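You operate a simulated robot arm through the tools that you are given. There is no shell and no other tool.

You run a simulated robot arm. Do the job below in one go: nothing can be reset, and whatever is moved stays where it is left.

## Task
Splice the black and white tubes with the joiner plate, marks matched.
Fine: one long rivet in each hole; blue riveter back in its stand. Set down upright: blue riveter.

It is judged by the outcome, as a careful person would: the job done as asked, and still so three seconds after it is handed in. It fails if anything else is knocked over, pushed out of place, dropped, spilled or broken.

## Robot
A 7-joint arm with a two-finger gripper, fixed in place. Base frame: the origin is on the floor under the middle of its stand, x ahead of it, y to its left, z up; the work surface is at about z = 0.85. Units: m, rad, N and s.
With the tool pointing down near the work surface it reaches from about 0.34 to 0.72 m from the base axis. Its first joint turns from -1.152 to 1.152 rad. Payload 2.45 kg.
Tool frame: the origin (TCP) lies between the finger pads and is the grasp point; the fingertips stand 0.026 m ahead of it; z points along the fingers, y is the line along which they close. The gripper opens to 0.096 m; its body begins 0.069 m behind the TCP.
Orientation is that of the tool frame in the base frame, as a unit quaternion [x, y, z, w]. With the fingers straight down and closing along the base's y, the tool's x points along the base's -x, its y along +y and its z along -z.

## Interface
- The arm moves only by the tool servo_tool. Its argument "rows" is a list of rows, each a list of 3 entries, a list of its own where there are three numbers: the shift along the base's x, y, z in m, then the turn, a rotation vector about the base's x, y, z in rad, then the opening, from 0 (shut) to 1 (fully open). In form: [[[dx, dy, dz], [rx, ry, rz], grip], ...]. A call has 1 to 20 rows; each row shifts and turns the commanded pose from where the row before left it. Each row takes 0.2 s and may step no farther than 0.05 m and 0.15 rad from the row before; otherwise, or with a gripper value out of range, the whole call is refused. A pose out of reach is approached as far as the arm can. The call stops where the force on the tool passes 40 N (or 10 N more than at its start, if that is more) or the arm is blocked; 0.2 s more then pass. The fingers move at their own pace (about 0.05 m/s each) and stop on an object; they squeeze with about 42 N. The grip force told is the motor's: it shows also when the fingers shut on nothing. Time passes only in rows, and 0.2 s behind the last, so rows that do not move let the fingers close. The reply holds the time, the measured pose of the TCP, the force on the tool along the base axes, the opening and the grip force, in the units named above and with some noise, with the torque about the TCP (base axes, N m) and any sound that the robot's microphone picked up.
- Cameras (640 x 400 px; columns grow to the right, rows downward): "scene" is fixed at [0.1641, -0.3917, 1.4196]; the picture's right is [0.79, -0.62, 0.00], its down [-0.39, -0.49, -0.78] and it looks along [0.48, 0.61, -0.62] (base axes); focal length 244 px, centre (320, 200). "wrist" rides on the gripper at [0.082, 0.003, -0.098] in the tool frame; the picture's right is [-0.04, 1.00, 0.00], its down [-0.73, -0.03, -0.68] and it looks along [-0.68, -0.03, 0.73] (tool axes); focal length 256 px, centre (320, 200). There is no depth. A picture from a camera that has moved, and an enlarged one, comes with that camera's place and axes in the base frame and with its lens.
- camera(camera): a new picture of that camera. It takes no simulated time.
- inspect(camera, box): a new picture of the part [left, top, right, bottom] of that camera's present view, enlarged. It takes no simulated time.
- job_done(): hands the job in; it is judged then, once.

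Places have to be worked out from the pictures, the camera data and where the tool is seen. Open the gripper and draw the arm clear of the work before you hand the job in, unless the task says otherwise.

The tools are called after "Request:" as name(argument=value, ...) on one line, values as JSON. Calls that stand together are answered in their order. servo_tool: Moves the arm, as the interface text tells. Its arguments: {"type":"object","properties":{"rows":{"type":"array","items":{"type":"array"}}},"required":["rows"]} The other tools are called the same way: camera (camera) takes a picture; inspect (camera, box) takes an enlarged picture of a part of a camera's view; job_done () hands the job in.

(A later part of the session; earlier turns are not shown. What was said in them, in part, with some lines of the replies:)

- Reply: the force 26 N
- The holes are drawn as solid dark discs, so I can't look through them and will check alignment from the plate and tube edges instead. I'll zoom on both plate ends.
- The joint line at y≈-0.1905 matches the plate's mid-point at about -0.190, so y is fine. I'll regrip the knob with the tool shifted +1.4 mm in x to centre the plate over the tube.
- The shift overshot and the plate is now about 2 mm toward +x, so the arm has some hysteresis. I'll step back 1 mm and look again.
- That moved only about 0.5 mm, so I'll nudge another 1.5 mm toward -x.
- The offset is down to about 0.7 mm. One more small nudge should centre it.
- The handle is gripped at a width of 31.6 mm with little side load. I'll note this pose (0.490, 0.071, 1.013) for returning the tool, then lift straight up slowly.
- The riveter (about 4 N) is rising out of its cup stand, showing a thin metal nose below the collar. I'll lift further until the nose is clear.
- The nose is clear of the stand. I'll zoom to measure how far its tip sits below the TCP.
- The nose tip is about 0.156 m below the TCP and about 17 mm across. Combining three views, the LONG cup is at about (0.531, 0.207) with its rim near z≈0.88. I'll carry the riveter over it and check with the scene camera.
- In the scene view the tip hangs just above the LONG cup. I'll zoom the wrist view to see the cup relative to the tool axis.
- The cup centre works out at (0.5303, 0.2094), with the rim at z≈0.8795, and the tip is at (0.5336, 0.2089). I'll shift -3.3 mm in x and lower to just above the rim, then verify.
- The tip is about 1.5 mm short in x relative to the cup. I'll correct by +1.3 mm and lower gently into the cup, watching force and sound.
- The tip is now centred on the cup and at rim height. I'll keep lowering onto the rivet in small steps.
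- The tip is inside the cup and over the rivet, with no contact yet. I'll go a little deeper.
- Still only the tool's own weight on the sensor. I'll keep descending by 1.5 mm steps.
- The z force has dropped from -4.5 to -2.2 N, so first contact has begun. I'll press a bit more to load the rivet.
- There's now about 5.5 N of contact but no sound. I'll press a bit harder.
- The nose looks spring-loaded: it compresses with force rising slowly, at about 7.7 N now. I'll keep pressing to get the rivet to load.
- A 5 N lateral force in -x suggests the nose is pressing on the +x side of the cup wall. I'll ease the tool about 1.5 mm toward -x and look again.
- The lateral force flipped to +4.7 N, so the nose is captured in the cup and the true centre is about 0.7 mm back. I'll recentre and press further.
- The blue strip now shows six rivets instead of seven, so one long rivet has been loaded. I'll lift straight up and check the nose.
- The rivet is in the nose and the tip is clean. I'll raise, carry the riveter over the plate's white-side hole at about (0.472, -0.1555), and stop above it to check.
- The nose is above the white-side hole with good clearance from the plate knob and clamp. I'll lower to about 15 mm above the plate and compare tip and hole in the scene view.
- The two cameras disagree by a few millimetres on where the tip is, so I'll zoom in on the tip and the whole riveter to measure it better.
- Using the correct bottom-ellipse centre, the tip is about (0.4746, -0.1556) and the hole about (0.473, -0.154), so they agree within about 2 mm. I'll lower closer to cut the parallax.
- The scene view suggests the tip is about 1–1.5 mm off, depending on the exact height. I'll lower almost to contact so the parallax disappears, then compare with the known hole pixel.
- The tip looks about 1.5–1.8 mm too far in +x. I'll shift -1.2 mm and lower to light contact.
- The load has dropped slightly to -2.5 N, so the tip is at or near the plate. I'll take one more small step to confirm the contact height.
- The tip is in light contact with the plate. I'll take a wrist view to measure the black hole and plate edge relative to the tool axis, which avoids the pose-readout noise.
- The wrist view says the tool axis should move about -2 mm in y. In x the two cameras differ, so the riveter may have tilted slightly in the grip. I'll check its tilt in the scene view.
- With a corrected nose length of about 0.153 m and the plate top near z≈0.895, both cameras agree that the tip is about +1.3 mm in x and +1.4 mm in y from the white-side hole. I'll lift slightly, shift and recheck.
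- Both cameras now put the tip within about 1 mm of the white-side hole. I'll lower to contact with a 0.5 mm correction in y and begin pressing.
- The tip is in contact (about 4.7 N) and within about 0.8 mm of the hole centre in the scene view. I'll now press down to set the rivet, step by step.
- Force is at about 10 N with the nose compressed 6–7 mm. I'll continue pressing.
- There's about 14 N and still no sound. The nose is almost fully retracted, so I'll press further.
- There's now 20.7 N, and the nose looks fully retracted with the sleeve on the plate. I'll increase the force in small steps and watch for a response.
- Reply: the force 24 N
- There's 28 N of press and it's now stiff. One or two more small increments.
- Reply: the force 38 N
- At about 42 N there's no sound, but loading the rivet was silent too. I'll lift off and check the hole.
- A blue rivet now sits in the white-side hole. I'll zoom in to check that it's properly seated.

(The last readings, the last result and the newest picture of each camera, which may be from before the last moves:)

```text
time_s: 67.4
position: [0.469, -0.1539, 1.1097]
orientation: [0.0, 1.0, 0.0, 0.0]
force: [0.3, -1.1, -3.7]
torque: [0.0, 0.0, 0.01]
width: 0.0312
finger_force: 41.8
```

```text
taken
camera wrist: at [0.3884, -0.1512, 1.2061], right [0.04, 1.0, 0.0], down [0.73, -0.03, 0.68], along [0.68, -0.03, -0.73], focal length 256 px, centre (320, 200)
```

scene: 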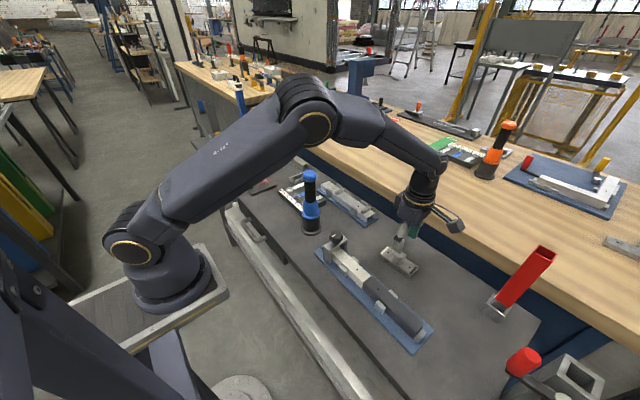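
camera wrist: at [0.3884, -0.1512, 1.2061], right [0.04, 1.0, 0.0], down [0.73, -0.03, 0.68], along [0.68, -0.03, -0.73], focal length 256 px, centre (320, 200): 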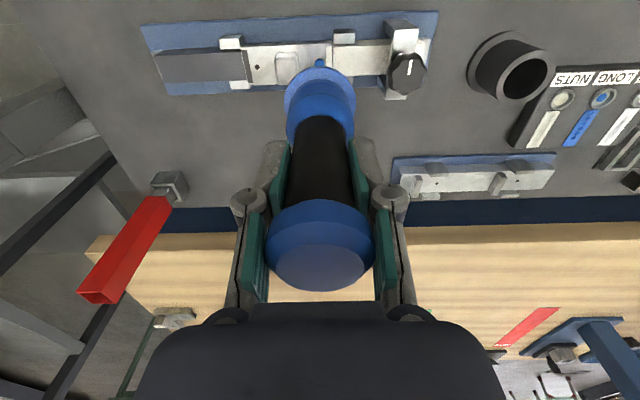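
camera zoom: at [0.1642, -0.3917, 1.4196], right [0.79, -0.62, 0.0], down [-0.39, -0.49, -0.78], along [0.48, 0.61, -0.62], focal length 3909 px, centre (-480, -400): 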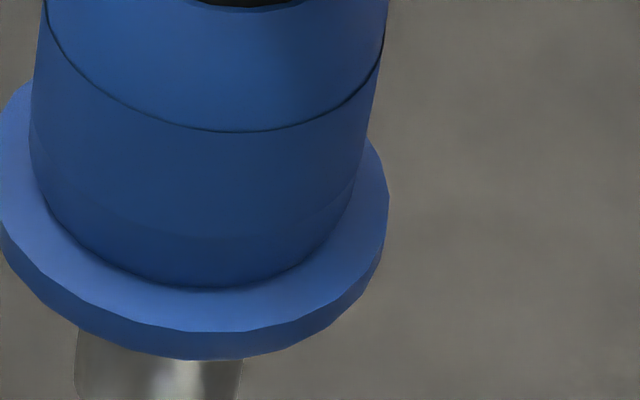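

The rivet head sits flush on the plate and the plate hasn't moved. I'll go back to the LONG cup for a second rivet, raising first so the nose clears the clamp knob.

Request:
servo_tool(rows=[[[0, 0, 0.03], [0, 0, 0], 0.05], [[0.0075, 0.045, 0], [0, 0, 0], 0.05], [[0.0075, 0.0455, 0], [0, 0, 0], 0.05], [[0.0075, 0.0455, 0], [0, 0, 0], 0.05], [[0.0075, 0.0455, 0], [0, 0, 0], 0.05], [[0.0075, 0.0455, 0], [0, 0, 0], 0.05], [[0.0075, 0.0455, 0], [0, 0, 0], 0.05], [[0.0075, 0.0455, 0], [0, 0, 0], 0.05], [[0.008, 0.0453, 0], [0, 0, 0], 0.05], [[0, 0, -0.03], [0, 0, 0], 0.05], [[0, 0, -0.03], [0, 0, 0], 0.05], [[0, 0, -0.03], [0, 0, 0], 0.05], [[0, 0, 0], [0, 0, 0], 0.05]])

Request:
inspect(camera="scene", box=[285, 180, 315, 205])

Request:
inspect(camera="wrist", box=[240, 15, 400, 135])

```text
time_s: 70.2
position: [0.5288, 0.2107, 1.0496]
orientation: [0.0, 1.0, 0.0, 0.0]
force: [0.2, 0.0, -3.8]
torque: [-0.04, -0.01, 0.01]
width: 0.0311
finger_force: 41.8
```

```text
16.00 times, centred on (300, 192) of scene
camera zoom: at [0.1642, -0.3916, 1.4196], right [0.79, -0.62, 0.0], down [-0.39, -0.49, -0.78], along [0.48, 0.61, -0.62], focal length 3909 px, centre (640, 320)
```

zoom: 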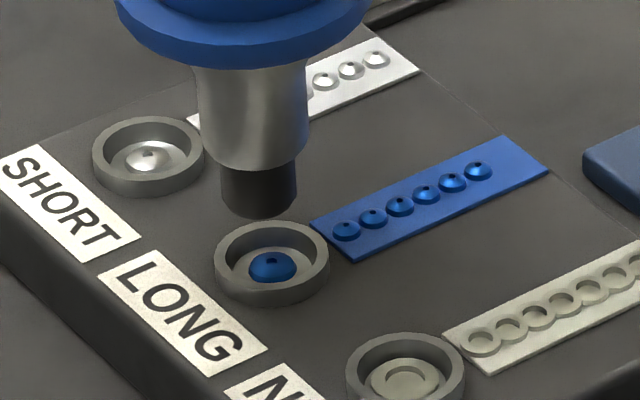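

```text
3.33 times, centred on (320, 75) of wrist
camera zoom: at [0.4479, 0.2139, 1.1459], right [0.04, 1.0, 0.0], down [0.73, -0.03, 0.68], along [0.68, -0.03, -0.73], focal length 853 px, centre (320, 617)
```

zoom: 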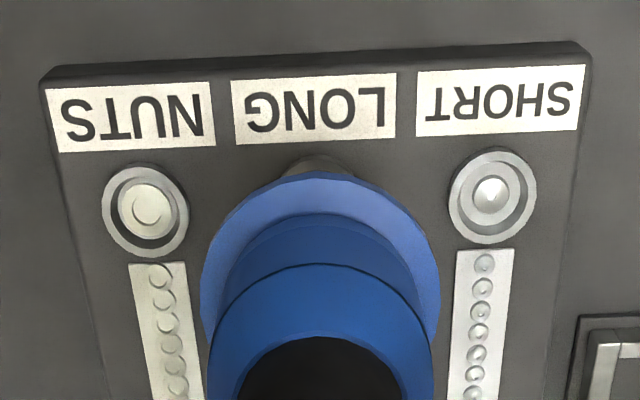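

Both cameras put the nose about 1.8 mm short in x and about 0.9 mm over in y relative to the LONG cup. I'll correct that and lower to rim height.

Request:
servo_tool(rows=[[[0.0018, -0.0009, 0], [0, 0, 0], 0.05], [[0, 0, -0.007], [0, 0, 0], 0.05], [[0, 0, -0.006], [0, 0, 0], 0.05], [[0, 0, 0], [0, 0, 0], 0.05]])

Request:
inspect(camera="scene", box=[285, 180, 315, 205])

Request:
inspect(camera="wrist", box=[240, 15, 400, 135])

```text
time_s: 71.2
position: [0.5323, 0.2089, 1.0357]
orientation: [-0.001, 1.0, 0.0, -0.001]
force: [-0.1, -0.7, -3.9]
torque: [0.02, -0.04, 0.0]
width: 0.0313
finger_force: 42.2
```

```text
16.00 times, centred on (300, 192) of scene
camera zoom: at [0.1642, -0.3916, 1.4196], right [0.79, -0.62, 0.0], down [-0.39, -0.49, -0.78], along [0.48, 0.61, -0.62], focal length 3909 px, centre (640, 320)
```

zoom: 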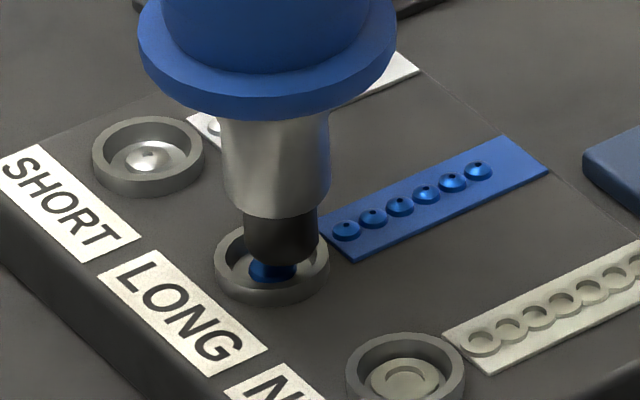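

```text
3.33 times, centred on (320, 75) of wrist
camera zoom: at [0.4515, 0.2115, 1.1325], right [0.04, 1.0, 0.0], down [0.73, -0.03, 0.68], along [0.68, -0.03, -0.73], focal length 853 px, centre (320, 617)
```

zoom: 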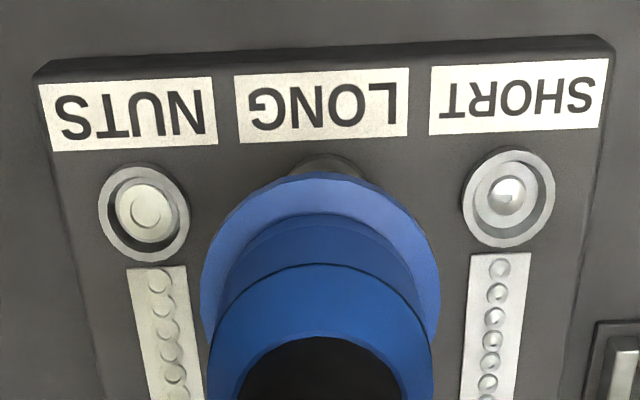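

It overshot: the tip is now about +1.5 mm in x and -1.3 mm in y. I'll nudge back.

Request:
servo_tool(rows=[[[-0.0012, 0.001, 0], [0, 0, 0], 0.05], [[0, 0, 0], [0, 0, 0], 0.05]])

Request:
inspect(camera="scene", box=[285, 180, 315, 205])

Request:
inspect(camera="wrist", box=[240, 15, 400, 135])

```text
time_s: 71.8
position: [0.5315, 0.2096, 1.0352]
orientation: [0.0, 1.0, 0.0, 0.001]
force: [0.5, 0.1, -4.3]
torque: [0.0, -0.01, 0.01]
width: 0.0316
finger_force: 42.1
```

```text
16.00 times, centred on (300, 192) of scene
camera zoom: at [0.1642, -0.3916, 1.4196], right [0.79, -0.62, 0.0], down [-0.39, -0.49, -0.78], along [0.48, 0.61, -0.62], focal length 3909 px, centre (640, 320)
```

zoom: 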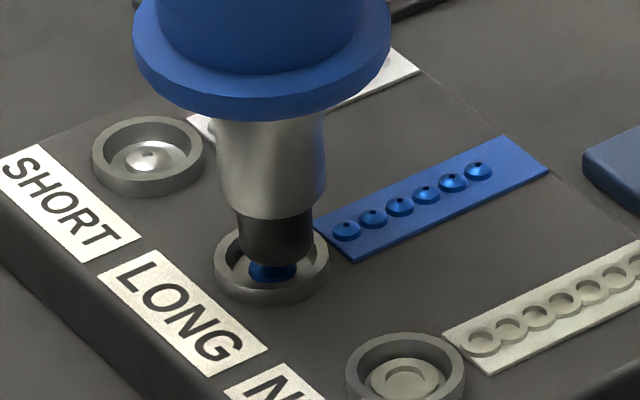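

```text
3.33 times, centred on (320, 75) of wrist
camera zoom: at [0.4504, 0.2121, 1.1324], right [0.04, 1.0, 0.0], down [0.73, -0.03, 0.68], along [0.68, -0.03, -0.73], focal length 853 px, centre (320, 617)
```

zoom: 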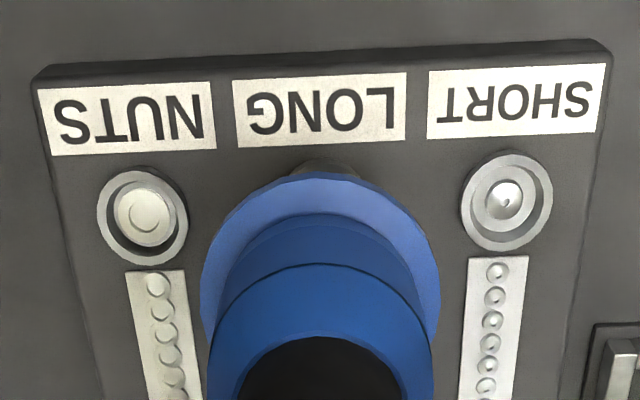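

The tip is now within about 1 mm of the cup centre, inside its clearance. I'll lower into the cup.

Request:
servo_tool(rows=[[[-0.0003, 0.0004, -0.003], [0, 0, 0], 0.05], [[0, 0, -0.003], [0, 0, 0], 0.05], [[0, 0, -0.003], [0, 0, 0], 0.05], [[0, 0, 0], [0, 0, 0], 0.05]])

Request:
inspect(camera="scene", box=[285, 180, 315, 205])

```text
time_s: 72.8
position: [0.5293, 0.2096, 1.0268]
orientation: [0.0, 1.0, 0.0, 0.0]
force: [0.6, 0.2, -2.4]
torque: [0.05, -0.12, -0.01]
width: 0.0313
finger_force: 41.9
```

```text
16.00 times, centred on (300, 192) of scene
camera zoom: at [0.1642, -0.3917, 1.4196], right [0.79, -0.62, 0.0], down [-0.39, -0.49, -0.78], along [0.48, 0.61, -0.62], focal length 3909 px, centre (640, 320)
```

zoom: 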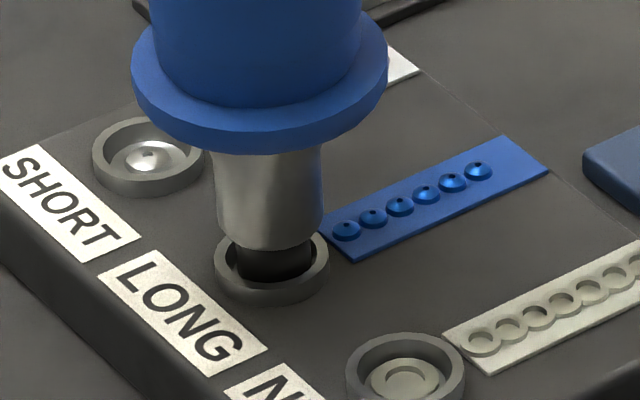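

The nose is in the cup with contact starting at TCP z=1.027, the same as before. I'll press down to about 1.0185 to load the rivet.

Request:
servo_tool(rows=[[[0, 0, -0.002], [0, 0, 0], 0.05], [[0, 0, -0.002], [0, 0, 0], 0.05], [[0, 0, -0.0015], [0, 0, 0], 0.05], [[0, 0, 0], [0, 0, 0], 0.05]])

Request:
inspect(camera="scene", box=[285, 180, 315, 205])

```text
time_s: 73.8
position: [0.53, 0.2085, 1.0217]
orientation: [0.0, 1.0, 0.0, 0.001]
force: [-0.7, -0.6, 4.0]
torque: [-0.17, 0.0, 0.01]
width: 0.0312
finger_force: 42.1
```

```text
16.00 times, centred on (300, 192) of scene
camera zoom: at [0.164, -0.3917, 1.4196], right [0.79, -0.62, 0.0], down [-0.39, -0.49, -0.78], along [0.48, 0.61, -0.62], focal length 3909 px, centre (640, 320)
```

zoom: 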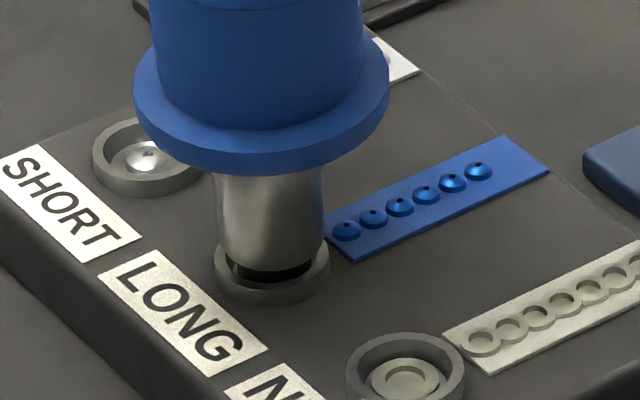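

The force is 8.3 N with almost no lateral load, and the strip still shows six rivets. I'll press a little further.

Request:
servo_tool(rows=[[[0, 0, -0.0015], [0, 0, 0], 0.05], [[0, 0, -0.0015], [0, 0, 0], 0.05], [[0, 0, 0], [0, 0, 0], 0.05]])

Request:
inspect(camera="scene", box=[285, 180, 315, 205])

```text
time_s: 74.6
position: [0.5302, 0.2098, 1.0182]
orientation: [0.0, 1.0, 0.0, 0.0]
force: [-3.4, -3.0, 8.4]
torque: [-0.43, 0.41, -0.01]
width: 0.0313
finger_force: 41.9
```

```text
16.00 times, centred on (300, 192) of scene
camera zoom: at [0.1639, -0.3918, 1.4196], right [0.79, -0.62, 0.0], down [-0.39, -0.49, -0.78], along [0.48, 0.61, -0.62], focal length 3909 px, centre (640, 320)
```

zoom: 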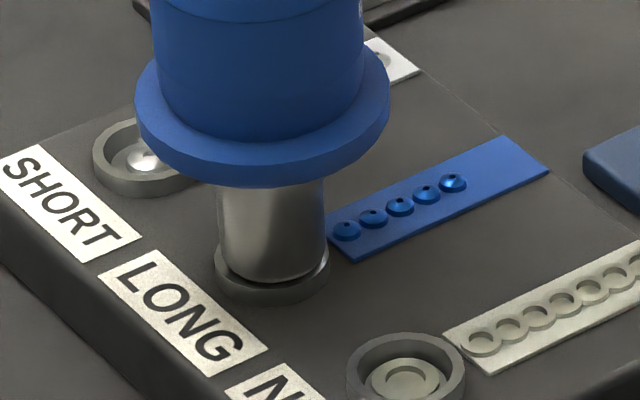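

The strip now shows five rivets, so the second long rivet is loaded. I'll lift, then carry the riveter over the black-side hole near (0.470, -0.2255).

Request:
servo_tool(rows=[[[0, 0, 0.004], [0, 0, 0], 0.05], [[0, 0, 0.012], [0, 0, 0], 0.05], [[0, 0, 0.03], [0, 0, 0], 0.05], [[0, 0, 0.04], [0, 0, 0], 0.05], [[0, 0, 0.036], [0, 0, 0], 0.05], [[-0.006, -0.0435, 0], [0, 0, 0], 0.05], [[-0.006, -0.0435, 0], [0, 0, 0], 0.05], [[-0.006, -0.0435, 0], [0, 0, 0], 0.05], [[-0.006, -0.0435, 0], [0, 0, 0], 0.05], [[-0.006, -0.0435, 0], [0, 0, 0], 0.05], [[-0.006, -0.0435, 0], [0, 0, 0], 0.05], [[-0.006, -0.0435, 0], [0, 0, 0], 0.05], [[-0.006, -0.0435, 0], [0, 0, 0], 0.05], [[-0.006, -0.0435, 0], [0, 0, 0], 0.05], [[-0.006, -0.0435, 0], [0, 0, 0], 0.05], [[0, 0, 0], [0, 0, 0], 0.05]])

Request:
inspect(camera="scene", box=[340, 210, 420, 310])

Request:
inspect(camera="scene", box=[280, 165, 320, 205])

```text
time_s: 78.0
position: [0.4713, -0.2297, 1.1411]
orientation: [0.0, 1.0, 0.0, 0.0]
force: [0.5, 0.0, -4.5]
torque: [0.01, -0.05, -0.02]
width: 0.0311
finger_force: 41.9
```

```text
4.00 times, centred on (380, 260) of scene
camera zoom: at [0.1641, -0.3917, 1.4196], right [0.79, -0.62, 0.0], down [-0.39, -0.49, -0.78], along [0.48, 0.61, -0.62], focal length 977 px, centre (80, -40)
```

zoom: 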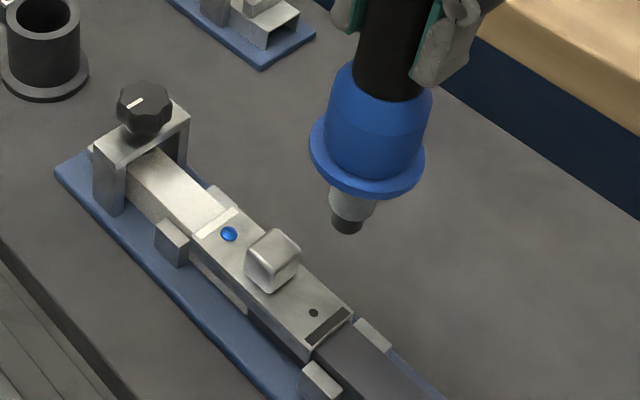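

```text
10.00 times, centred on (300, 185) of scene
camera zoom: at [0.1641, -0.3917, 1.4196], right [0.79, -0.62, 0.0], down [-0.39, -0.49, -0.78], along [0.48, 0.61, -0.62], focal length 2443 px, centre (520, 350)
```

zoom: 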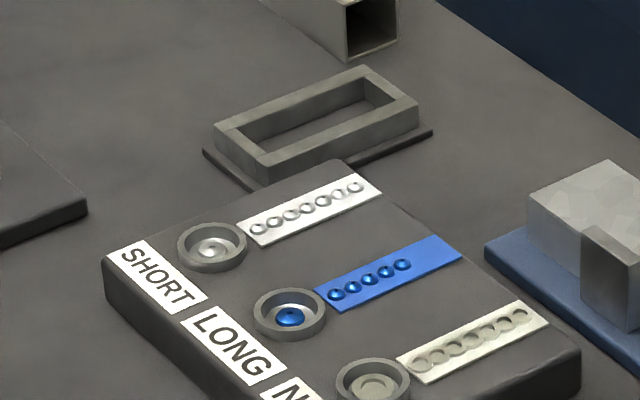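

The nose is above the black-side hole, but y reads -0.2297, about 4 mm past. I'll correct and lower to about 15 mm above the plate.

Request:
servo_tool(rows=[[[0, 0.0035, -0.025], [0, 0, 0], 0.05], [[0, 0, -0.03], [0, 0, 0], 0.05], [[0, 0, -0.023], [0, 0, 0], 0.05], [[0, 0, 0], [0, 0, 0], 0.05]])

Request:
inspect(camera="scene", box=[372, 278, 392, 293])

Request:
inspect(camera="wrist", box=[260, 20, 420, 120])

```text
time_s: 79.0
position: [0.4701, -0.2225, 1.0619]
orientation: [0.0, 1.0, 0.0, -0.001]
force: [0.0, 0.1, -5.1]
torque: [0.01, 0.01, -0.03]
width: 0.0313
finger_force: 41.6
```

```text
16.00 times, centred on (382, 286) of scene
camera zoom: at [0.1642, -0.3917, 1.4196], right [0.79, -0.62, 0.0], down [-0.39, -0.49, -0.78], along [0.48, 0.61, -0.62], focal length 3909 px, centre (-672, -1168)
```

zoom: 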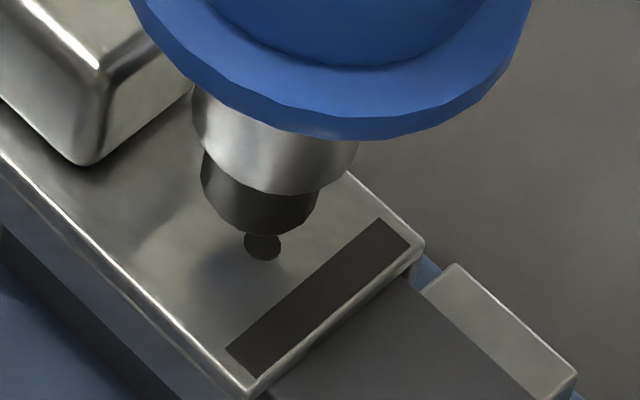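

```text
4.00 times, centred on (340, 70) of wrist
camera zoom: at [0.3888, -0.2193, 1.1579], right [0.04, 1.0, 0.0], down [0.73, -0.03, 0.68], along [0.68, -0.03, -0.73], focal length 1024 px, centre (240, 720)
```

zoom: 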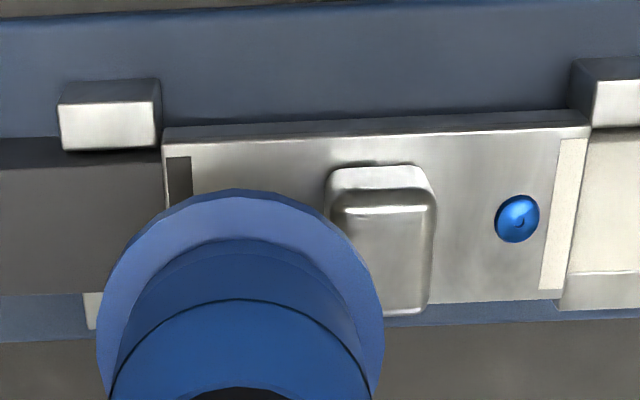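

The scene view puts the tip about +2.9 mm in y from the black-side hole, and the wrist view, using the set rivet as reference, about +4.6 mm in y and -1.5 mm in x. I'll shift (+0.8, -3.5) mm and lower part-way.

Request:
servo_tool(rows=[[[0.0007, -0.0035, 0], [0, 0, 0], 0.05], [[0, 0, -0.005], [0, 0, 0], 0.05], [[0, 0, -0.003], [0, 0, 0], 0.05], [[0, 0, 0], [0, 0, 0], 0.05]])

Request:
inspect(camera="scene", box=[372, 278, 392, 293])

Request:
inspect(camera="wrist", box=[260, 20, 420, 120])

```text
time_s: 80.0
position: [0.4708, -0.226, 1.0536]
orientation: [-0.001, 1.0, 0.001, 0.0]
force: [-0.4, 0.1, -4.7]
torque: [0.01, 0.0, 0.01]
width: 0.0311
finger_force: 41.8
```

```text
16.00 times, centred on (382, 286) of scene
camera zoom: at [0.1642, -0.3917, 1.4196], right [0.79, -0.62, 0.0], down [-0.39, -0.49, -0.78], along [0.48, 0.61, -0.62], focal length 3909 px, centre (-672, -1168)
```

zoom: 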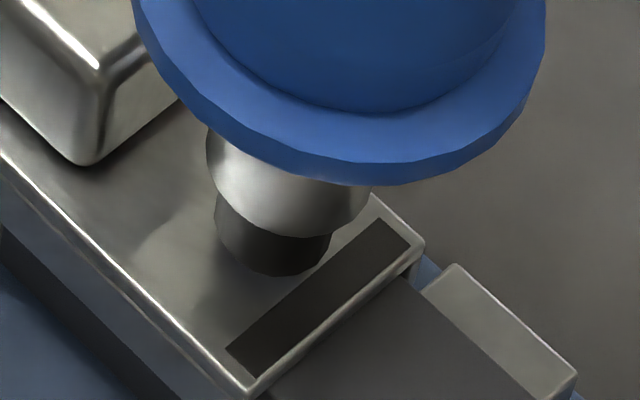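

```text
4.00 times, centred on (340, 70) of wrist
camera zoom: at [0.3898, -0.2226, 1.1505], right [0.04, 1.0, 0.0], down [0.73, -0.03, 0.68], along [0.68, -0.03, -0.73], focal length 1024 px, centre (240, 720)
```

zoom: 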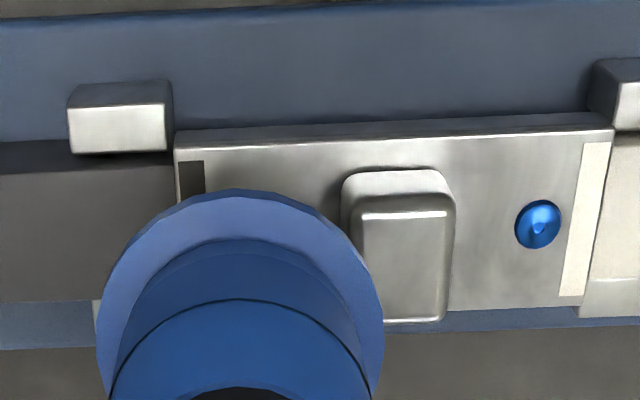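

The scene view gives (+0.6, -0.5) mm and the wrist view (-0.7, +1.3) mm, so the tip averages within half a millimetre of the hole. I'll lower to contact and check again.

Request:
servo_tool(rows=[[[0, 0, -0.003], [0, 0, 0], 0.05], [[0, 0, -0.002], [0, 0, 0], 0.05], [[0, 0, -0.001], [0, 0, 0], 0.05], [[0, 0, 0], [0, 0, 0], 0.05]])

Request:
inspect(camera="scene", box=[372, 278, 392, 293])

Request:
inspect(camera="wrist", box=[260, 20, 420, 120])

```text
time_s: 81.0
position: [0.4712, -0.2267, 1.0496]
orientation: [-0.001, 1.0, 0.0, 0.001]
force: [0.9, -0.2, -2.9]
torque: [-0.1, 0.0, 0.02]
width: 0.0311
finger_force: 41.7
```

```text
16.00 times, centred on (382, 286) of scene
camera zoom: at [0.1641, -0.3917, 1.4196], right [0.79, -0.62, 0.0], down [-0.39, -0.49, -0.78], along [0.48, 0.61, -0.62], focal length 3909 px, centre (-672, -1168)
```

zoom: 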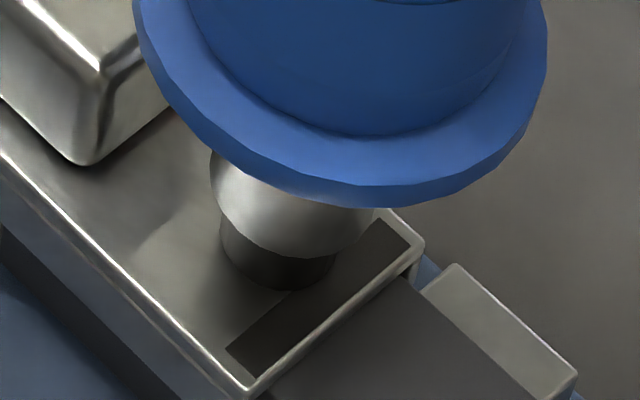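

```text
4.00 times, centred on (340, 70) of wrist
camera zoom: at [0.3904, -0.2233, 1.1455], right [0.04, 1.0, 0.0], down [0.73, -0.03, 0.68], along [0.68, -0.03, -0.73], focal length 1024 px, centre (240, 720)
```

zoom: 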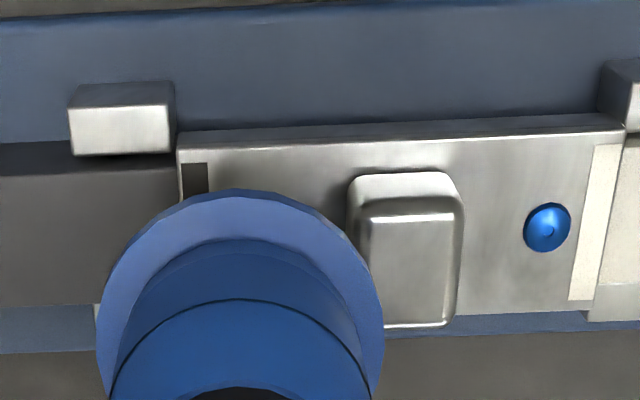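

At contact the scene view shows the tip about 2 mm toward +x, while the wrist view shows it about right. I'll nudge about -1 mm in x as a compromise.

Request:
servo_tool(rows=[[[-0.001, 0.0002, 0.0015], [0, 0, 0], 0.05], [[0, 0, -0.002], [0, 0, 0], 0.05], [[0, 0, 0], [0, 0, 0], 0.05]])

Request:
inspect(camera="scene", box=[372, 278, 392, 293])

Request:
inspect(camera="wrist", box=[260, 20, 420, 120])

```text
time_s: 81.8
position: [0.4699, -0.2257, 1.0486]
orientation: [-0.001, 1.0, 0.0, 0.0]
force: [-1.0, 1.2, -1.0]
torque: [0.18, 0.07, -0.01]
width: 0.0311
finger_force: 42.1
```

```text
16.00 times, centred on (382, 286) of scene
camera zoom: at [0.1641, -0.3917, 1.4196], right [0.79, -0.62, 0.0], down [-0.39, -0.49, -0.78], along [0.48, 0.61, -0.62], focal length 3909 px, centre (-672, -1168)
```

zoom: 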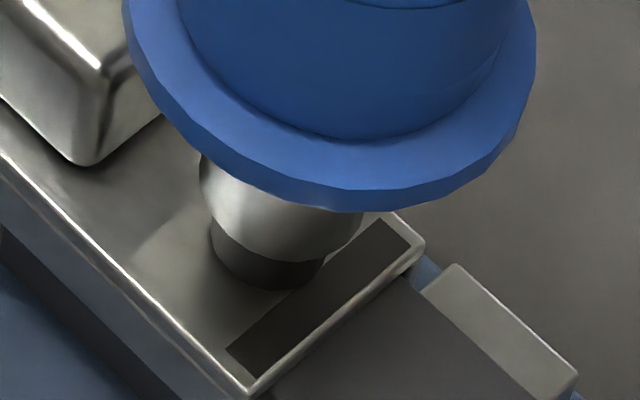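

```text
4.00 times, centred on (340, 70) of wrist
camera zoom: at [0.3894, -0.2226, 1.1446], right [0.04, 1.0, 0.0], down [0.73, -0.03, 0.68], along [0.68, -0.03, -0.73], focal length 1024 px, centre (240, 720)
```

zoom: 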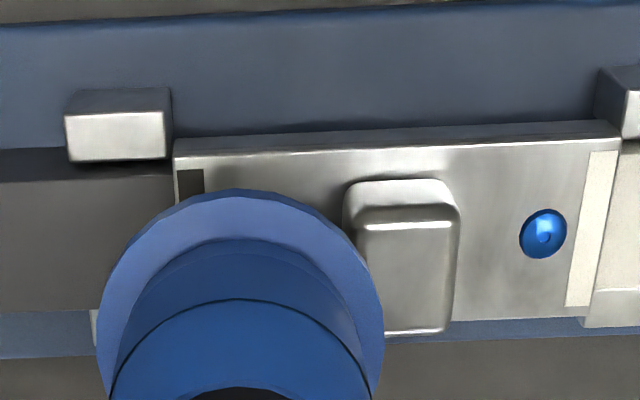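

The tip averages within about 0.7 mm of the hole, similar to the first rivet. I'll press down progressively.

Request:
servo_tool(rows=[[[-0.0002, -0.0004, -0.002], [0, 0, 0], 0.05], [[0, 0, -0.002], [0, 0, 0], 0.05], [[0, 0, -0.002], [0, 0, 0], 0.05], [[0, 0, 0], [0, 0, 0], 0.05]])

Request:
inspect(camera="scene", box=[360, 255, 400, 300])

```text
time_s: 82.8
position: [0.4704, -0.2265, 1.0443]
orientation: [0.0, 1.0, 0.0, 0.001]
force: [-0.4, 0.4, 4.5]
torque: [0.0, 0.01, 0.02]
width: 0.0315
finger_force: 41.8
```

```text
8.89 times, centred on (380, 278) of scene
camera zoom: at [0.164, -0.3916, 1.4196], right [0.79, -0.62, 0.0], down [-0.39, -0.49, -0.78], along [0.48, 0.61, -0.62], focal length 2172 px, centre (-213, -489)
```

zoom: 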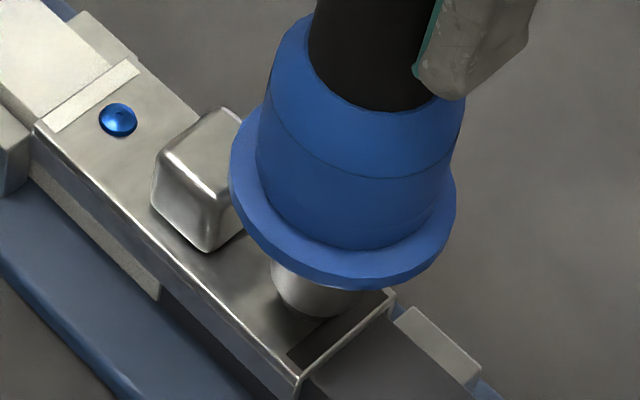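

The force is at 9 N with no lateral load. I'll keep pressing as I did for the first rivet.

Request:
servo_tool(rows=[[[0, 0, -0.002], [0, 0, 0], 0.05], [[0, 0, -0.002], [0, 0, 0], 0.05], [[0, 0, -0.0015], [0, 0, 0], 0.05], [[0, 0, 0], [0, 0, 0], 0.05]])

Request:
inspect(camera="scene", box=[360, 255, 400, 300])

```text
time_s: 83.8
position: [0.4706, -0.2254, 1.0352]
orientation: [0.0, 1.0, 0.0, 0.0]
force: [-1.4, 0.6, 12.7]
torque: [0.14, 0.2, -0.02]
width: 0.0312
finger_force: 41.7
```

```text
8.89 times, centred on (380, 278) of scene
camera zoom: at [0.1639, -0.3916, 1.4197], right [0.79, -0.62, 0.0], down [-0.39, -0.49, -0.78], along [0.48, 0.61, -0.62], focal length 2172 px, centre (-213, -489)
```

zoom: 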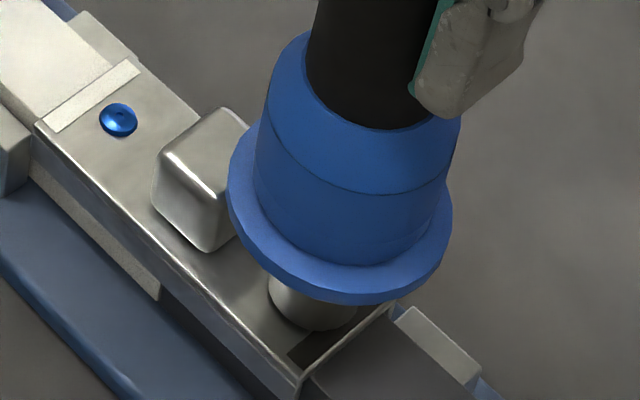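

The force is at 17 N. I'll continue with smaller steps toward the force reached last time.

Request:
servo_tool(rows=[[[0, 0, -0.0015], [0, 0, 0], 0.05], [[0, 0, -0.001], [0, 0, 0], 0.05], [[0, 0, 0], [0, 0, 0], 0.05], [[0, 0, 0], [0, 0, 0], 0.05]])

Request:
inspect(camera="scene", box=[360, 255, 400, 300])

```text
time_s: 84.8
position: [0.4712, -0.2267, 1.0338]
orientation: [0.0, 1.0, 0.0, 0.001]
force: [-1.2, 0.8, 20.9]
torque: [0.12, 0.17, 0.0]
width: 0.0314
finger_force: 41.8
```

```text
8.89 times, centred on (380, 278) of scene
camera zoom: at [0.1638, -0.3915, 1.4197], right [0.79, -0.62, 0.0], down [-0.39, -0.49, -0.78], along [0.48, 0.61, -0.62], focal length 2172 px, centre (-213, -489)
```

zoom: 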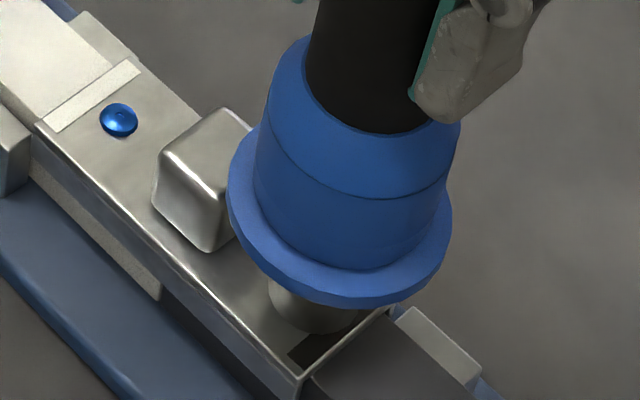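

Request:
servo_tool(rows=[[[0, 0, -0.001], [0, 0, 0], 0.05], [[0, 0, 0], [0, 0, 0], 0.05], [[0, 0, 0], [0, 0, 0], 0.05]])

```text
time_s: 85.6
position: [0.4703, -0.2253, 1.0338]
orientation: [0.0, 1.0, 0.0, 0.002]
force: [2.6, 0.0, 28.1]
torque: [-0.02, -0.37, -0.01]
width: 0.0313
finger_force: 41.5
```

It's at 32.5 N now. One more small increment will match the force that set the first rivet.

Request:
servo_tool(rows=[[[0, 0, -0.001], [0, 0, 0], 0.05], [[0, 0, 0], [0, 0, 0], 0.05], [[0, 0, 0], [0, 0, 0], 0.05]])

```text
time_s: 86.4
position: [0.4706, -0.2267, 1.034]
orientation: [-0.001, 1.0, -0.001, 0.002]
force: [1.0, 1.3, 36.3]
torque: [0.28, -0.17, 0.01]
width: 0.0312
finger_force: 41.4
```

The press force is about 40.7 N. I'll lift off and inspect.

Request:
servo_tool(rows=[[[0, 0, 0.004], [0, 0, 0], 0.05], [[0, 0, 0.01], [0, 0, 0], 0.05], [[0, 0, 0.02], [0, 0, 0], 0.05], [[0, 0, 0.03], [0, 0, 0], 0.05], [[0, 0, 0.04], [0, 0, 0], 0.05], [[0, 0, 0], [0, 0, 0], 0.05]])

Request:
inspect(camera="scene", box=[350, 240, 410, 300])

Request:
camera(camera="wrist")

```text
time_s: 87.8
position: [0.4708, -0.2275, 1.1351]
orientation: [0.0, 1.0, 0.0, -0.001]
force: [0.5, -0.3, -4.9]
torque: [-0.01, -0.02, -0.01]
width: 0.0312
finger_force: 41.9
```

```text
6.67 times, centred on (380, 270) of scene
camera zoom: at [0.1642, -0.3917, 1.4196], right [0.79, -0.62, 0.0], down [-0.39, -0.49, -0.78], along [0.48, 0.61, -0.62], focal length 1629 px, centre (-80, -267)
```

zoom: 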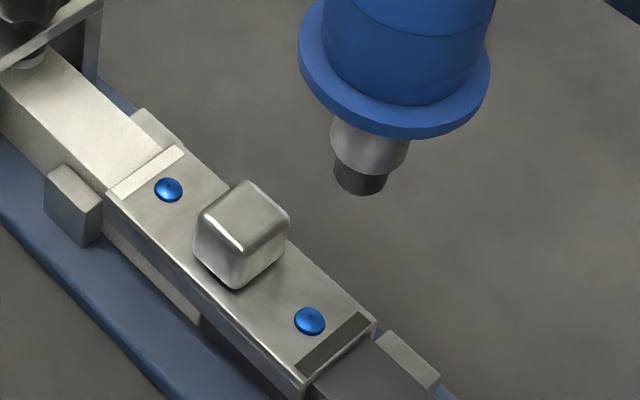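

```text
taken
camera wrist: at [0.3911, -0.2249, 1.2324], right [0.04, 1.0, 0.0], down [0.73, -0.03, 0.68], along [0.68, -0.03, -0.73], focal length 256 px, centre (320, 200)
```

wrist: 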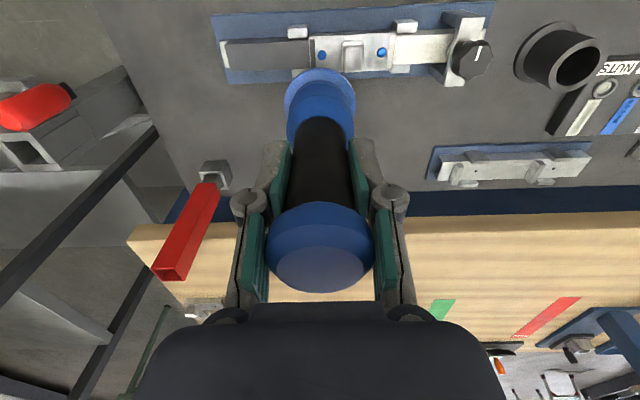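

Both blue long rivets are in place, one per hole. I'll carry the riveter back over its stand at about (0.490, 0.0705).

Request:
inspect(camera="scene", box=[372, 278, 392, 293])

Request:
servo_tool(rows=[[[0, 0, 0.012], [0, 0, 0], 0.05], [[0.0027, 0.0425, 0], [0, 0, 0], 0.05], [[0.0027, 0.0425, 0], [0, 0, 0], 0.05], [[0.0027, 0.0425, 0], [0, 0, 0], 0.05], [[0.0027, 0.0425, 0], [0, 0, 0], 0.05], [[0.0027, 0.0425, 0], [0, 0, 0], 0.05], [[0.0027, 0.0425, 0], [0, 0, 0], 0.05], [[0.0027, 0.0425, 0], [0, 0, 0], 0.05], [[0, 0, 0], [0, 0, 0], 0.05]])

Request:
inspect(camera="scene", box=[270, 130, 360, 245])

Request:
camera(camera="wrist")

```text
16.00 times, centred on (382, 286) of scene
camera zoom: at [0.1642, -0.3917, 1.4196], right [0.79, -0.62, 0.0], down [-0.39, -0.49, -0.78], along [0.48, 0.61, -0.62], focal length 3909 px, centre (-672, -1168)
```

zoom: 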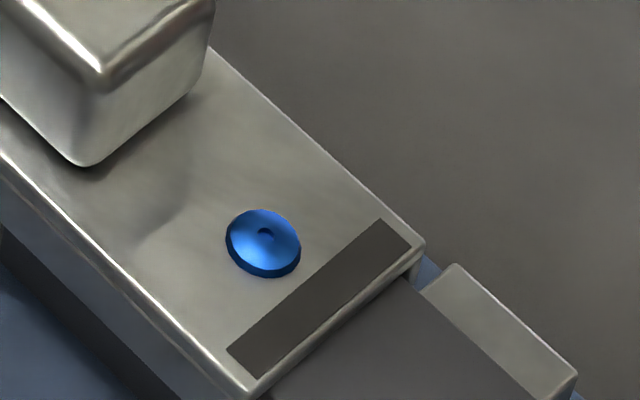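

```text
time_s: 89.8
position: [0.4892, 0.0707, 1.1489]
orientation: [0.0, 1.0, 0.0, 0.001]
force: [0.7, -0.4, -4.1]
torque: [-0.02, 0.02, 0.01]
width: 0.0314
finger_force: 41.7
```

```text
3.48 times, centred on (315, 188) of scene
camera zoom: at [0.1642, -0.3916, 1.4196], right [0.79, -0.62, 0.0], down [-0.39, -0.49, -0.78], along [0.48, 0.61, -0.62], focal length 850 px, centre (337, 244)
```

zoom: 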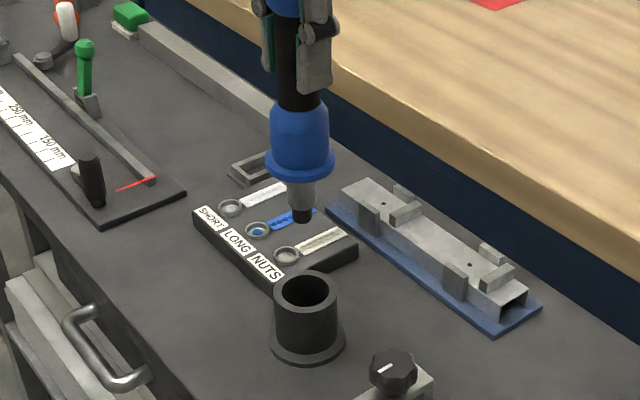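

```text
taken
camera wrist: at [0.408, 0.0737, 1.2453], right [0.04, 1.0, 0.0], down [0.73, -0.03, 0.68], along [0.68, -0.03, -0.73], focal length 256 px, centre (320, 200)
```

wrist: 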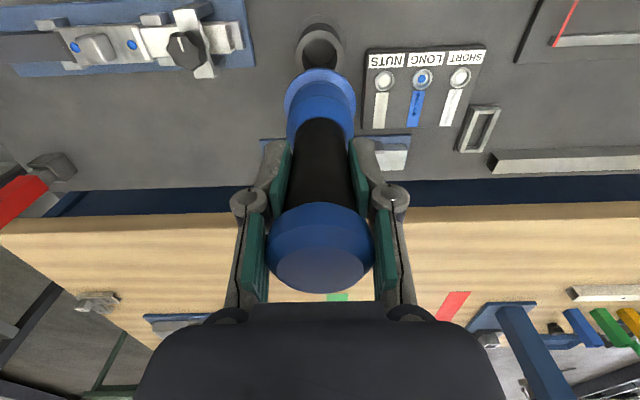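

The riveter is back above its stand within a millimetre of where I took it. I'll lower until the nose is just above the rim and check.

Request:
servo_tool(rows=[[[0, 0, -0.03], [0, 0, 0], 0.05], [[0, 0, -0.03], [0, 0, 0], 0.05], [[0, 0, 0], [0, 0, 0], 0.05]])

Request:
inspect(camera="scene", box=[285, 175, 340, 245])

Request:
inspect(camera="wrist", box=[240, 0, 400, 120])

```text
time_s: 90.6
position: [0.4882, 0.0703, 1.085]
orientation: [0.0, 1.0, -0.001, 0.0]
force: [0.8, -0.1, -4.6]
torque: [-0.03, 0.04, 0.01]
width: 0.031
finger_force: 42.0
```

```text
5.71 times, centred on (312, 210) of scene
camera zoom: at [0.1642, -0.3917, 1.4196], right [0.79, -0.62, 0.0], down [-0.39, -0.49, -0.78], along [0.48, 0.61, -0.62], focal length 1396 px, centre (363, 143)
```

zoom: 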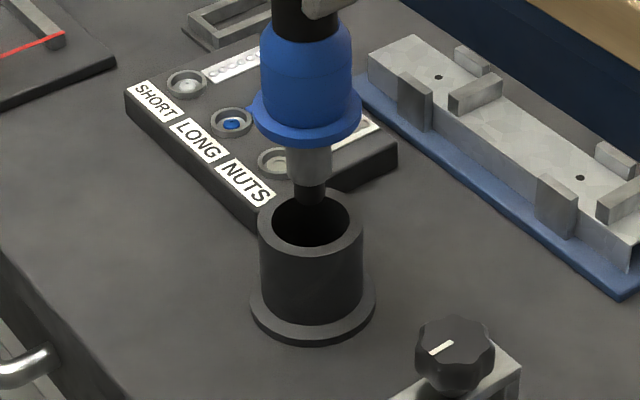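

```text
3.33 times, centred on (320, 60) of wrist
camera zoom: at [0.4083, 0.0726, 1.1829], right [0.04, 1.0, 0.0], down [0.73, -0.03, 0.68], along [0.68, -0.03, -0.73], focal length 853 px, centre (320, 667)
```

zoom: 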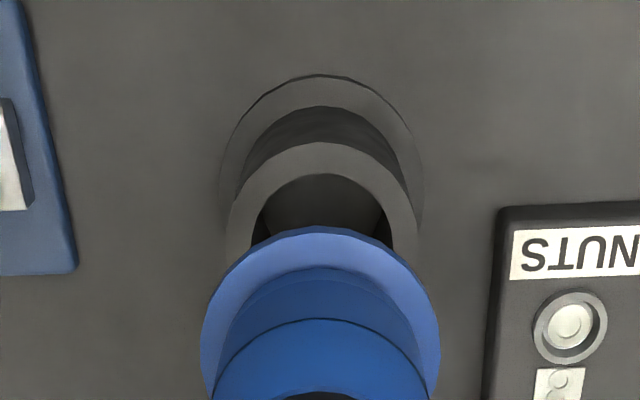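

The nose is centred over the wide stand bore. I'll lower it in, slowing near the seating height of TCP z≈1.010.

Request:
servo_tool(rows=[[[0.0005, 0, -0.02], [0, 0, 0], 0.05], [[0, 0, -0.02], [0, 0, 0], 0.05], [[0, 0, -0.015], [0, 0, 0], 0.05], [[0, 0, -0.01], [0, 0, 0], 0.05], [[0, 0, 0], [0, 0, 0], 0.05]])

Request:
inspect(camera="scene", box=[285, 175, 340, 245])

```text
time_s: 91.8
position: [0.4917, 0.0708, 1.0243]
orientation: [0.0, 1.0, 0.0, 0.0]
force: [-0.6, -0.8, -3.9]
torque: [0.0, 0.06, -0.02]
width: 0.0312
finger_force: 41.7
```

```text
5.71 times, centred on (312, 210) of scene
camera zoom: at [0.1642, -0.3917, 1.4196], right [0.79, -0.62, 0.0], down [-0.39, -0.49, -0.78], along [0.48, 0.61, -0.62], focal length 1396 px, centre (363, 143)
```

zoom: 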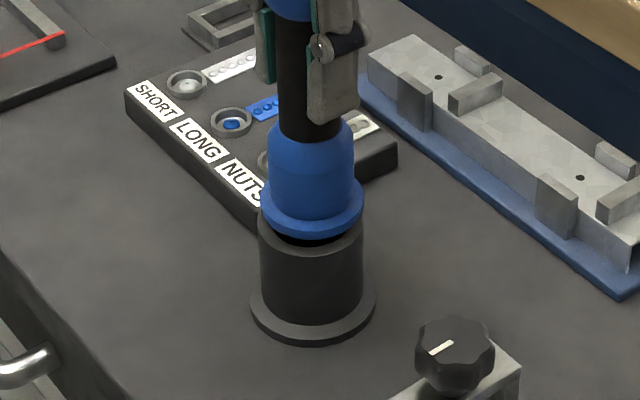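

The collar is just above the rim and well aligned. I'll take the last centimetre slowly.

Request:
servo_tool(rows=[[[0, 0, -0.004], [0, 0, 0], 0.05], [[0, 0, -0.003], [0, 0, 0], 0.05], [[0, 0, -0.002], [0, 0, 0], 0.05], [[0, 0, 0], [0, 0, 0], 0.05]])

Request:
inspect(camera="scene", box=[285, 175, 340, 245])

```text
time_s: 92.8
position: [0.4897, 0.0708, 1.0138]
orientation: [-0.001, 1.0, 0.001, 0.0]
force: [-0.8, -0.4, -4.8]
torque: [-0.03, 0.03, -0.03]
width: 0.0314
finger_force: 42.2
```

```text
5.71 times, centred on (312, 210) of scene
camera zoom: at [0.1642, -0.3917, 1.4196], right [0.79, -0.62, 0.0], down [-0.39, -0.49, -0.78], along [0.48, 0.61, -0.62], focal length 1396 px, centre (363, 143)
```

zoom: 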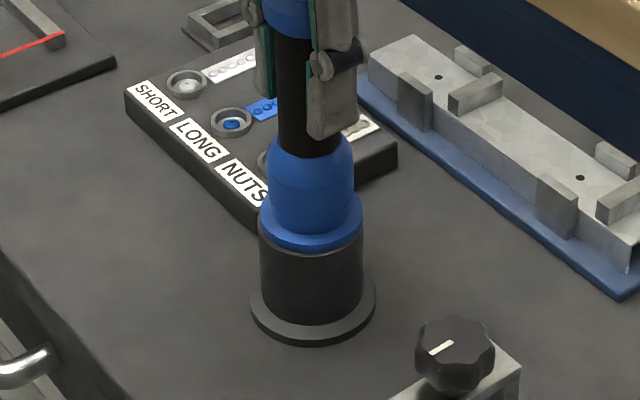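

It isn't quite seated yet. I'll lower in 1 mm steps until the stand takes the weight.

Request:
servo_tool(rows=[[[0, 0, -0.0015], [0, 0, 0], 0.05], [[0, 0, -0.001], [0, 0, 0], 0.05], [[0, 0, 0], [0, 0, 0], 0.05]])

```text
time_s: 93.6
position: [0.4898, 0.0705, 1.0133]
orientation: [0.0, 1.0, 0.0, 0.001]
force: [-9.4, -3.9, 28.3]
torque: [-0.3, 0.39, -0.01]
width: 0.0313
finger_force: 42.1
```

The collar is seated firmly, reading 28 N. I'll back off a little to relieve the load before opening.

Request:
servo_tool(rows=[[[0, 0, 0.001], [0, 0, 0], 0.05], [[0, 0, 0], [0, 0, 0], 0.05]])

Request:
inspect(camera="scene", box=[285, 165, 340, 245])

```text
time_s: 94.2
position: [0.4897, 0.0705, 1.0128]
orientation: [-0.001, 1.0, 0.0, 0.001]
force: [-10.8, -1.3, 32.9]
torque: [-0.08, 0.36, 0.02]
width: 0.0311
finger_force: 41.7
```

```text
5.00 times, centred on (312, 205) of scene
camera zoom: at [0.1633, -0.3918, 1.4197], right [0.79, -0.62, 0.0], down [-0.39, -0.49, -0.78], along [0.48, 0.61, -0.62], focal length 1222 px, centre (358, 175)
```

zoom: 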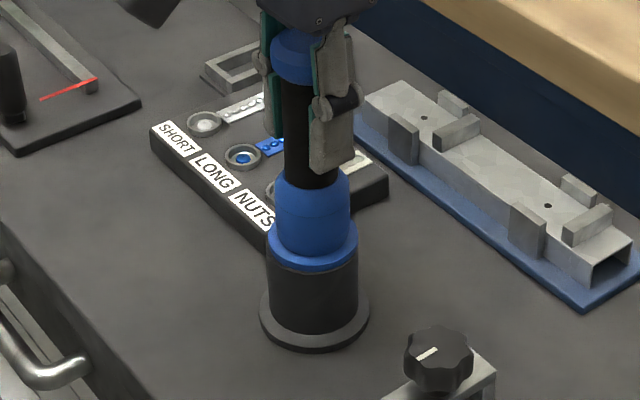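

It's still loaded (33 N, and -11 N in x). I'll ease up further and 0.8 mm toward -x.

Request:
servo_tool(rows=[[[-0.0005, 0, 0.001], [0, 0, 0], 0.05], [[0, 0, 0], [0, 0, 0], 0.05]])

```text
time_s: 94.8
position: [0.4887, 0.0713, 1.0134]
orientation: [-0.001, 1.0, 0.0, 0.0]
force: [1.9, 2.0, 4.1]
torque: [0.09, -0.4, 0.05]
width: 0.0317
finger_force: 42.4
```

The load has dropped to about 8 N with little lateral force. I'll open the gripper to release the riveter in its stand.

Request:
servo_tool(rows=[[[0, 0, 0], [0, 0, 0], 0.35], [[0, 0, 0], [0, 0, 0], 0.5], [[0, 0, 0], [0, 0, 0], 0.8], [[0, 0, 0], [0, 0, 0], 1], [[0, 0, 0], [0, 0, 0], 1]])

Request:
inspect(camera="scene", box=[275, 150, 350, 245])

Request:
camera(camera="wrist")

```text
time_s: 96.0
position: [0.4902, 0.0704, 1.0149]
orientation: [0.0, 1.0, 0.0, 0.0]
force: [1.4, 0.0, 0.6]
torque: [0.01, 0.0, -0.02]
width: 0.0962
finger_force: 0.1
```

```text
4.21 times, centred on (312, 198) of scene
camera zoom: at [0.1641, -0.3917, 1.4196], right [0.79, -0.62, 0.0], down [-0.39, -0.49, -0.78], along [0.48, 0.61, -0.62], focal length 1029 px, centre (352, 210)
```

zoom: 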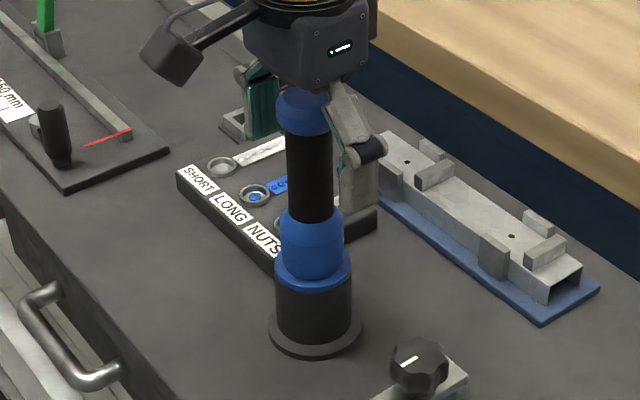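

```text
taken
camera wrist: at [0.4085, 0.0732, 1.1101], right [0.04, 1.0, 0.0], down [0.73, -0.03, 0.68], along [0.68, -0.03, -0.73], focal length 256 px, centre (320, 200)
```

wrist: 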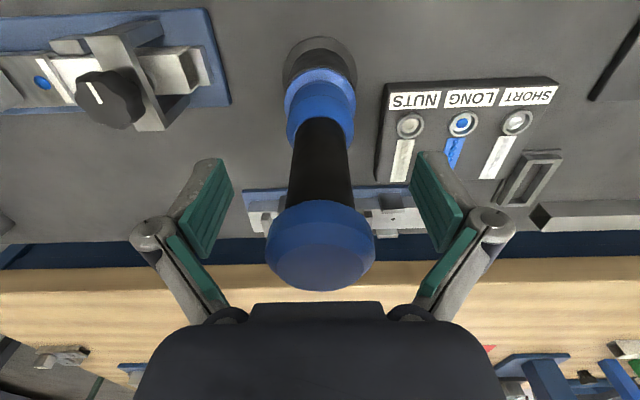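

The riveter stands upright in its cup and the fingers are clear of it. I'll raise straight up and retreat, then check the whole scene.

Request:
servo_tool(rows=[[[0, 0, 0.02], [0, 0, 0], 1], [[0, 0, 0.03], [0, 0, 0], 1], [[0, 0, 0.04], [0, 0, 0], 1], [[0, 0, 0.04], [0, 0, 0], 1], [[0, 0, 0.04], [0, 0, 0], 1], [[-0.02, -0.03, 0.03], [0, 0, 0], 1], [[-0.02, -0.03, 0.03], [0, 0, 0], 1], [[0, 0, 0], [0, 0, 0], 1], [[0, 0, 0], [0, 0, 0], 1]])

Request:
camera(camera="scene")

Request:
inspect(camera="scene", box=[275, 150, 350, 245])

Request:
inspect(camera="scene", box=[310, 225, 440, 355])

Request:
camera(camera="wrist")

```text
time_s: 98.0
position: [0.4462, 0.0137, 1.2424]
orientation: [0.001, 1.0, 0.0, 0.0]
force: [-0.2, 0.2, 0.3]
torque: [0.0, 0.02, -0.02]
width: 0.0961
finger_force: 0.1
```

```text
taken
```

scene: 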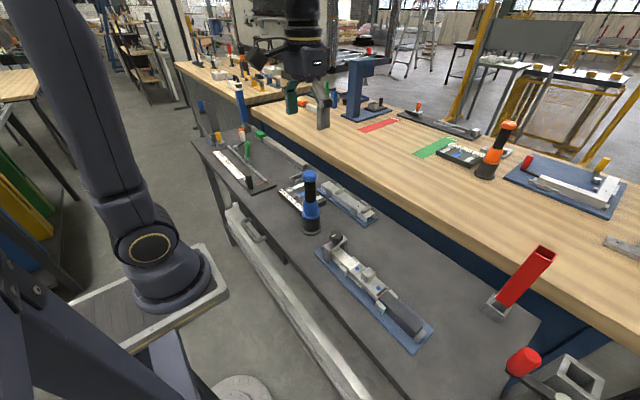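

```text
4.21 times, centred on (312, 198) of scene
camera zoom: at [0.1641, -0.3917, 1.4196], right [0.79, -0.62, 0.0], down [-0.39, -0.49, -0.78], along [0.48, 0.61, -0.62], focal length 1029 px, centre (352, 210)
```

zoom: 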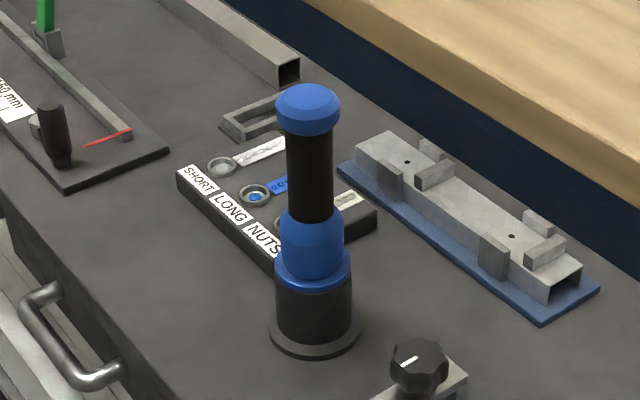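

```text
3.08 times, centred on (375, 290) of scene
camera zoom: at [0.1641, -0.3917, 1.4196], right [0.79, -0.62, 0.0], down [-0.39, -0.49, -0.78], along [0.48, 0.61, -0.62], focal length 752 px, centre (151, -77)
```

zoom: 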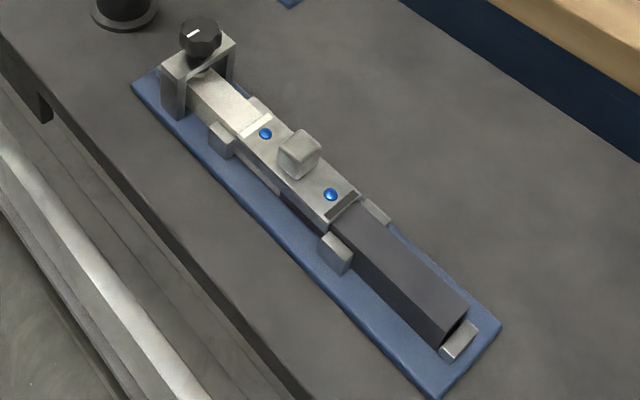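

```text
taken
camera wrist: at [0.3663, 0.0162, 1.3394], right [0.04, 1.0, 0.0], down [0.73, -0.03, 0.68], along [0.68, -0.03, -0.73], focal length 256 px, centre (320, 200)
```

wrist: 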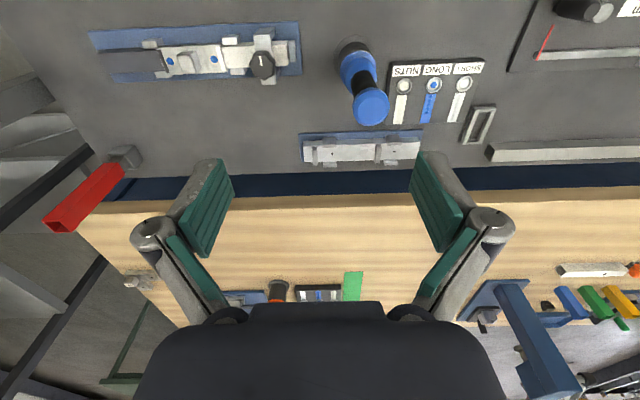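

Both holes hold a blue long rivet, and the plate's white and black bands match the tubes. The blue riveter stands upright in its stand, nothing else has moved, and the arm is clear with the gripper open. I'm handing the job in.

Request:
job_done()

```text
The job is handed in.
```

The black and white tubes are spliced with the joiner plate, and the job is handed in.

- **Joiner plate:** it sits over the joint with its white band on the white tube and its black band on the black tube. By camera measurement it was centred to within about a millimetre before riveting. The plate's holes are drawn as solid discs, so I checked alignment from the tube edges and joint line rather than through the holes.
- **Rivets:** there is one long (blue) rivet in each hole, and both heads sit flush on the plate. Each was pressed to just over 40 N. The riveter made no sound, so I confirmed each rivet by sight.
- **Blue riveter:** it is back upright in its own stand.
- **Everything else:** nothing else was visibly moved or knocked over. The gripper is open and the arm is clear of the work.
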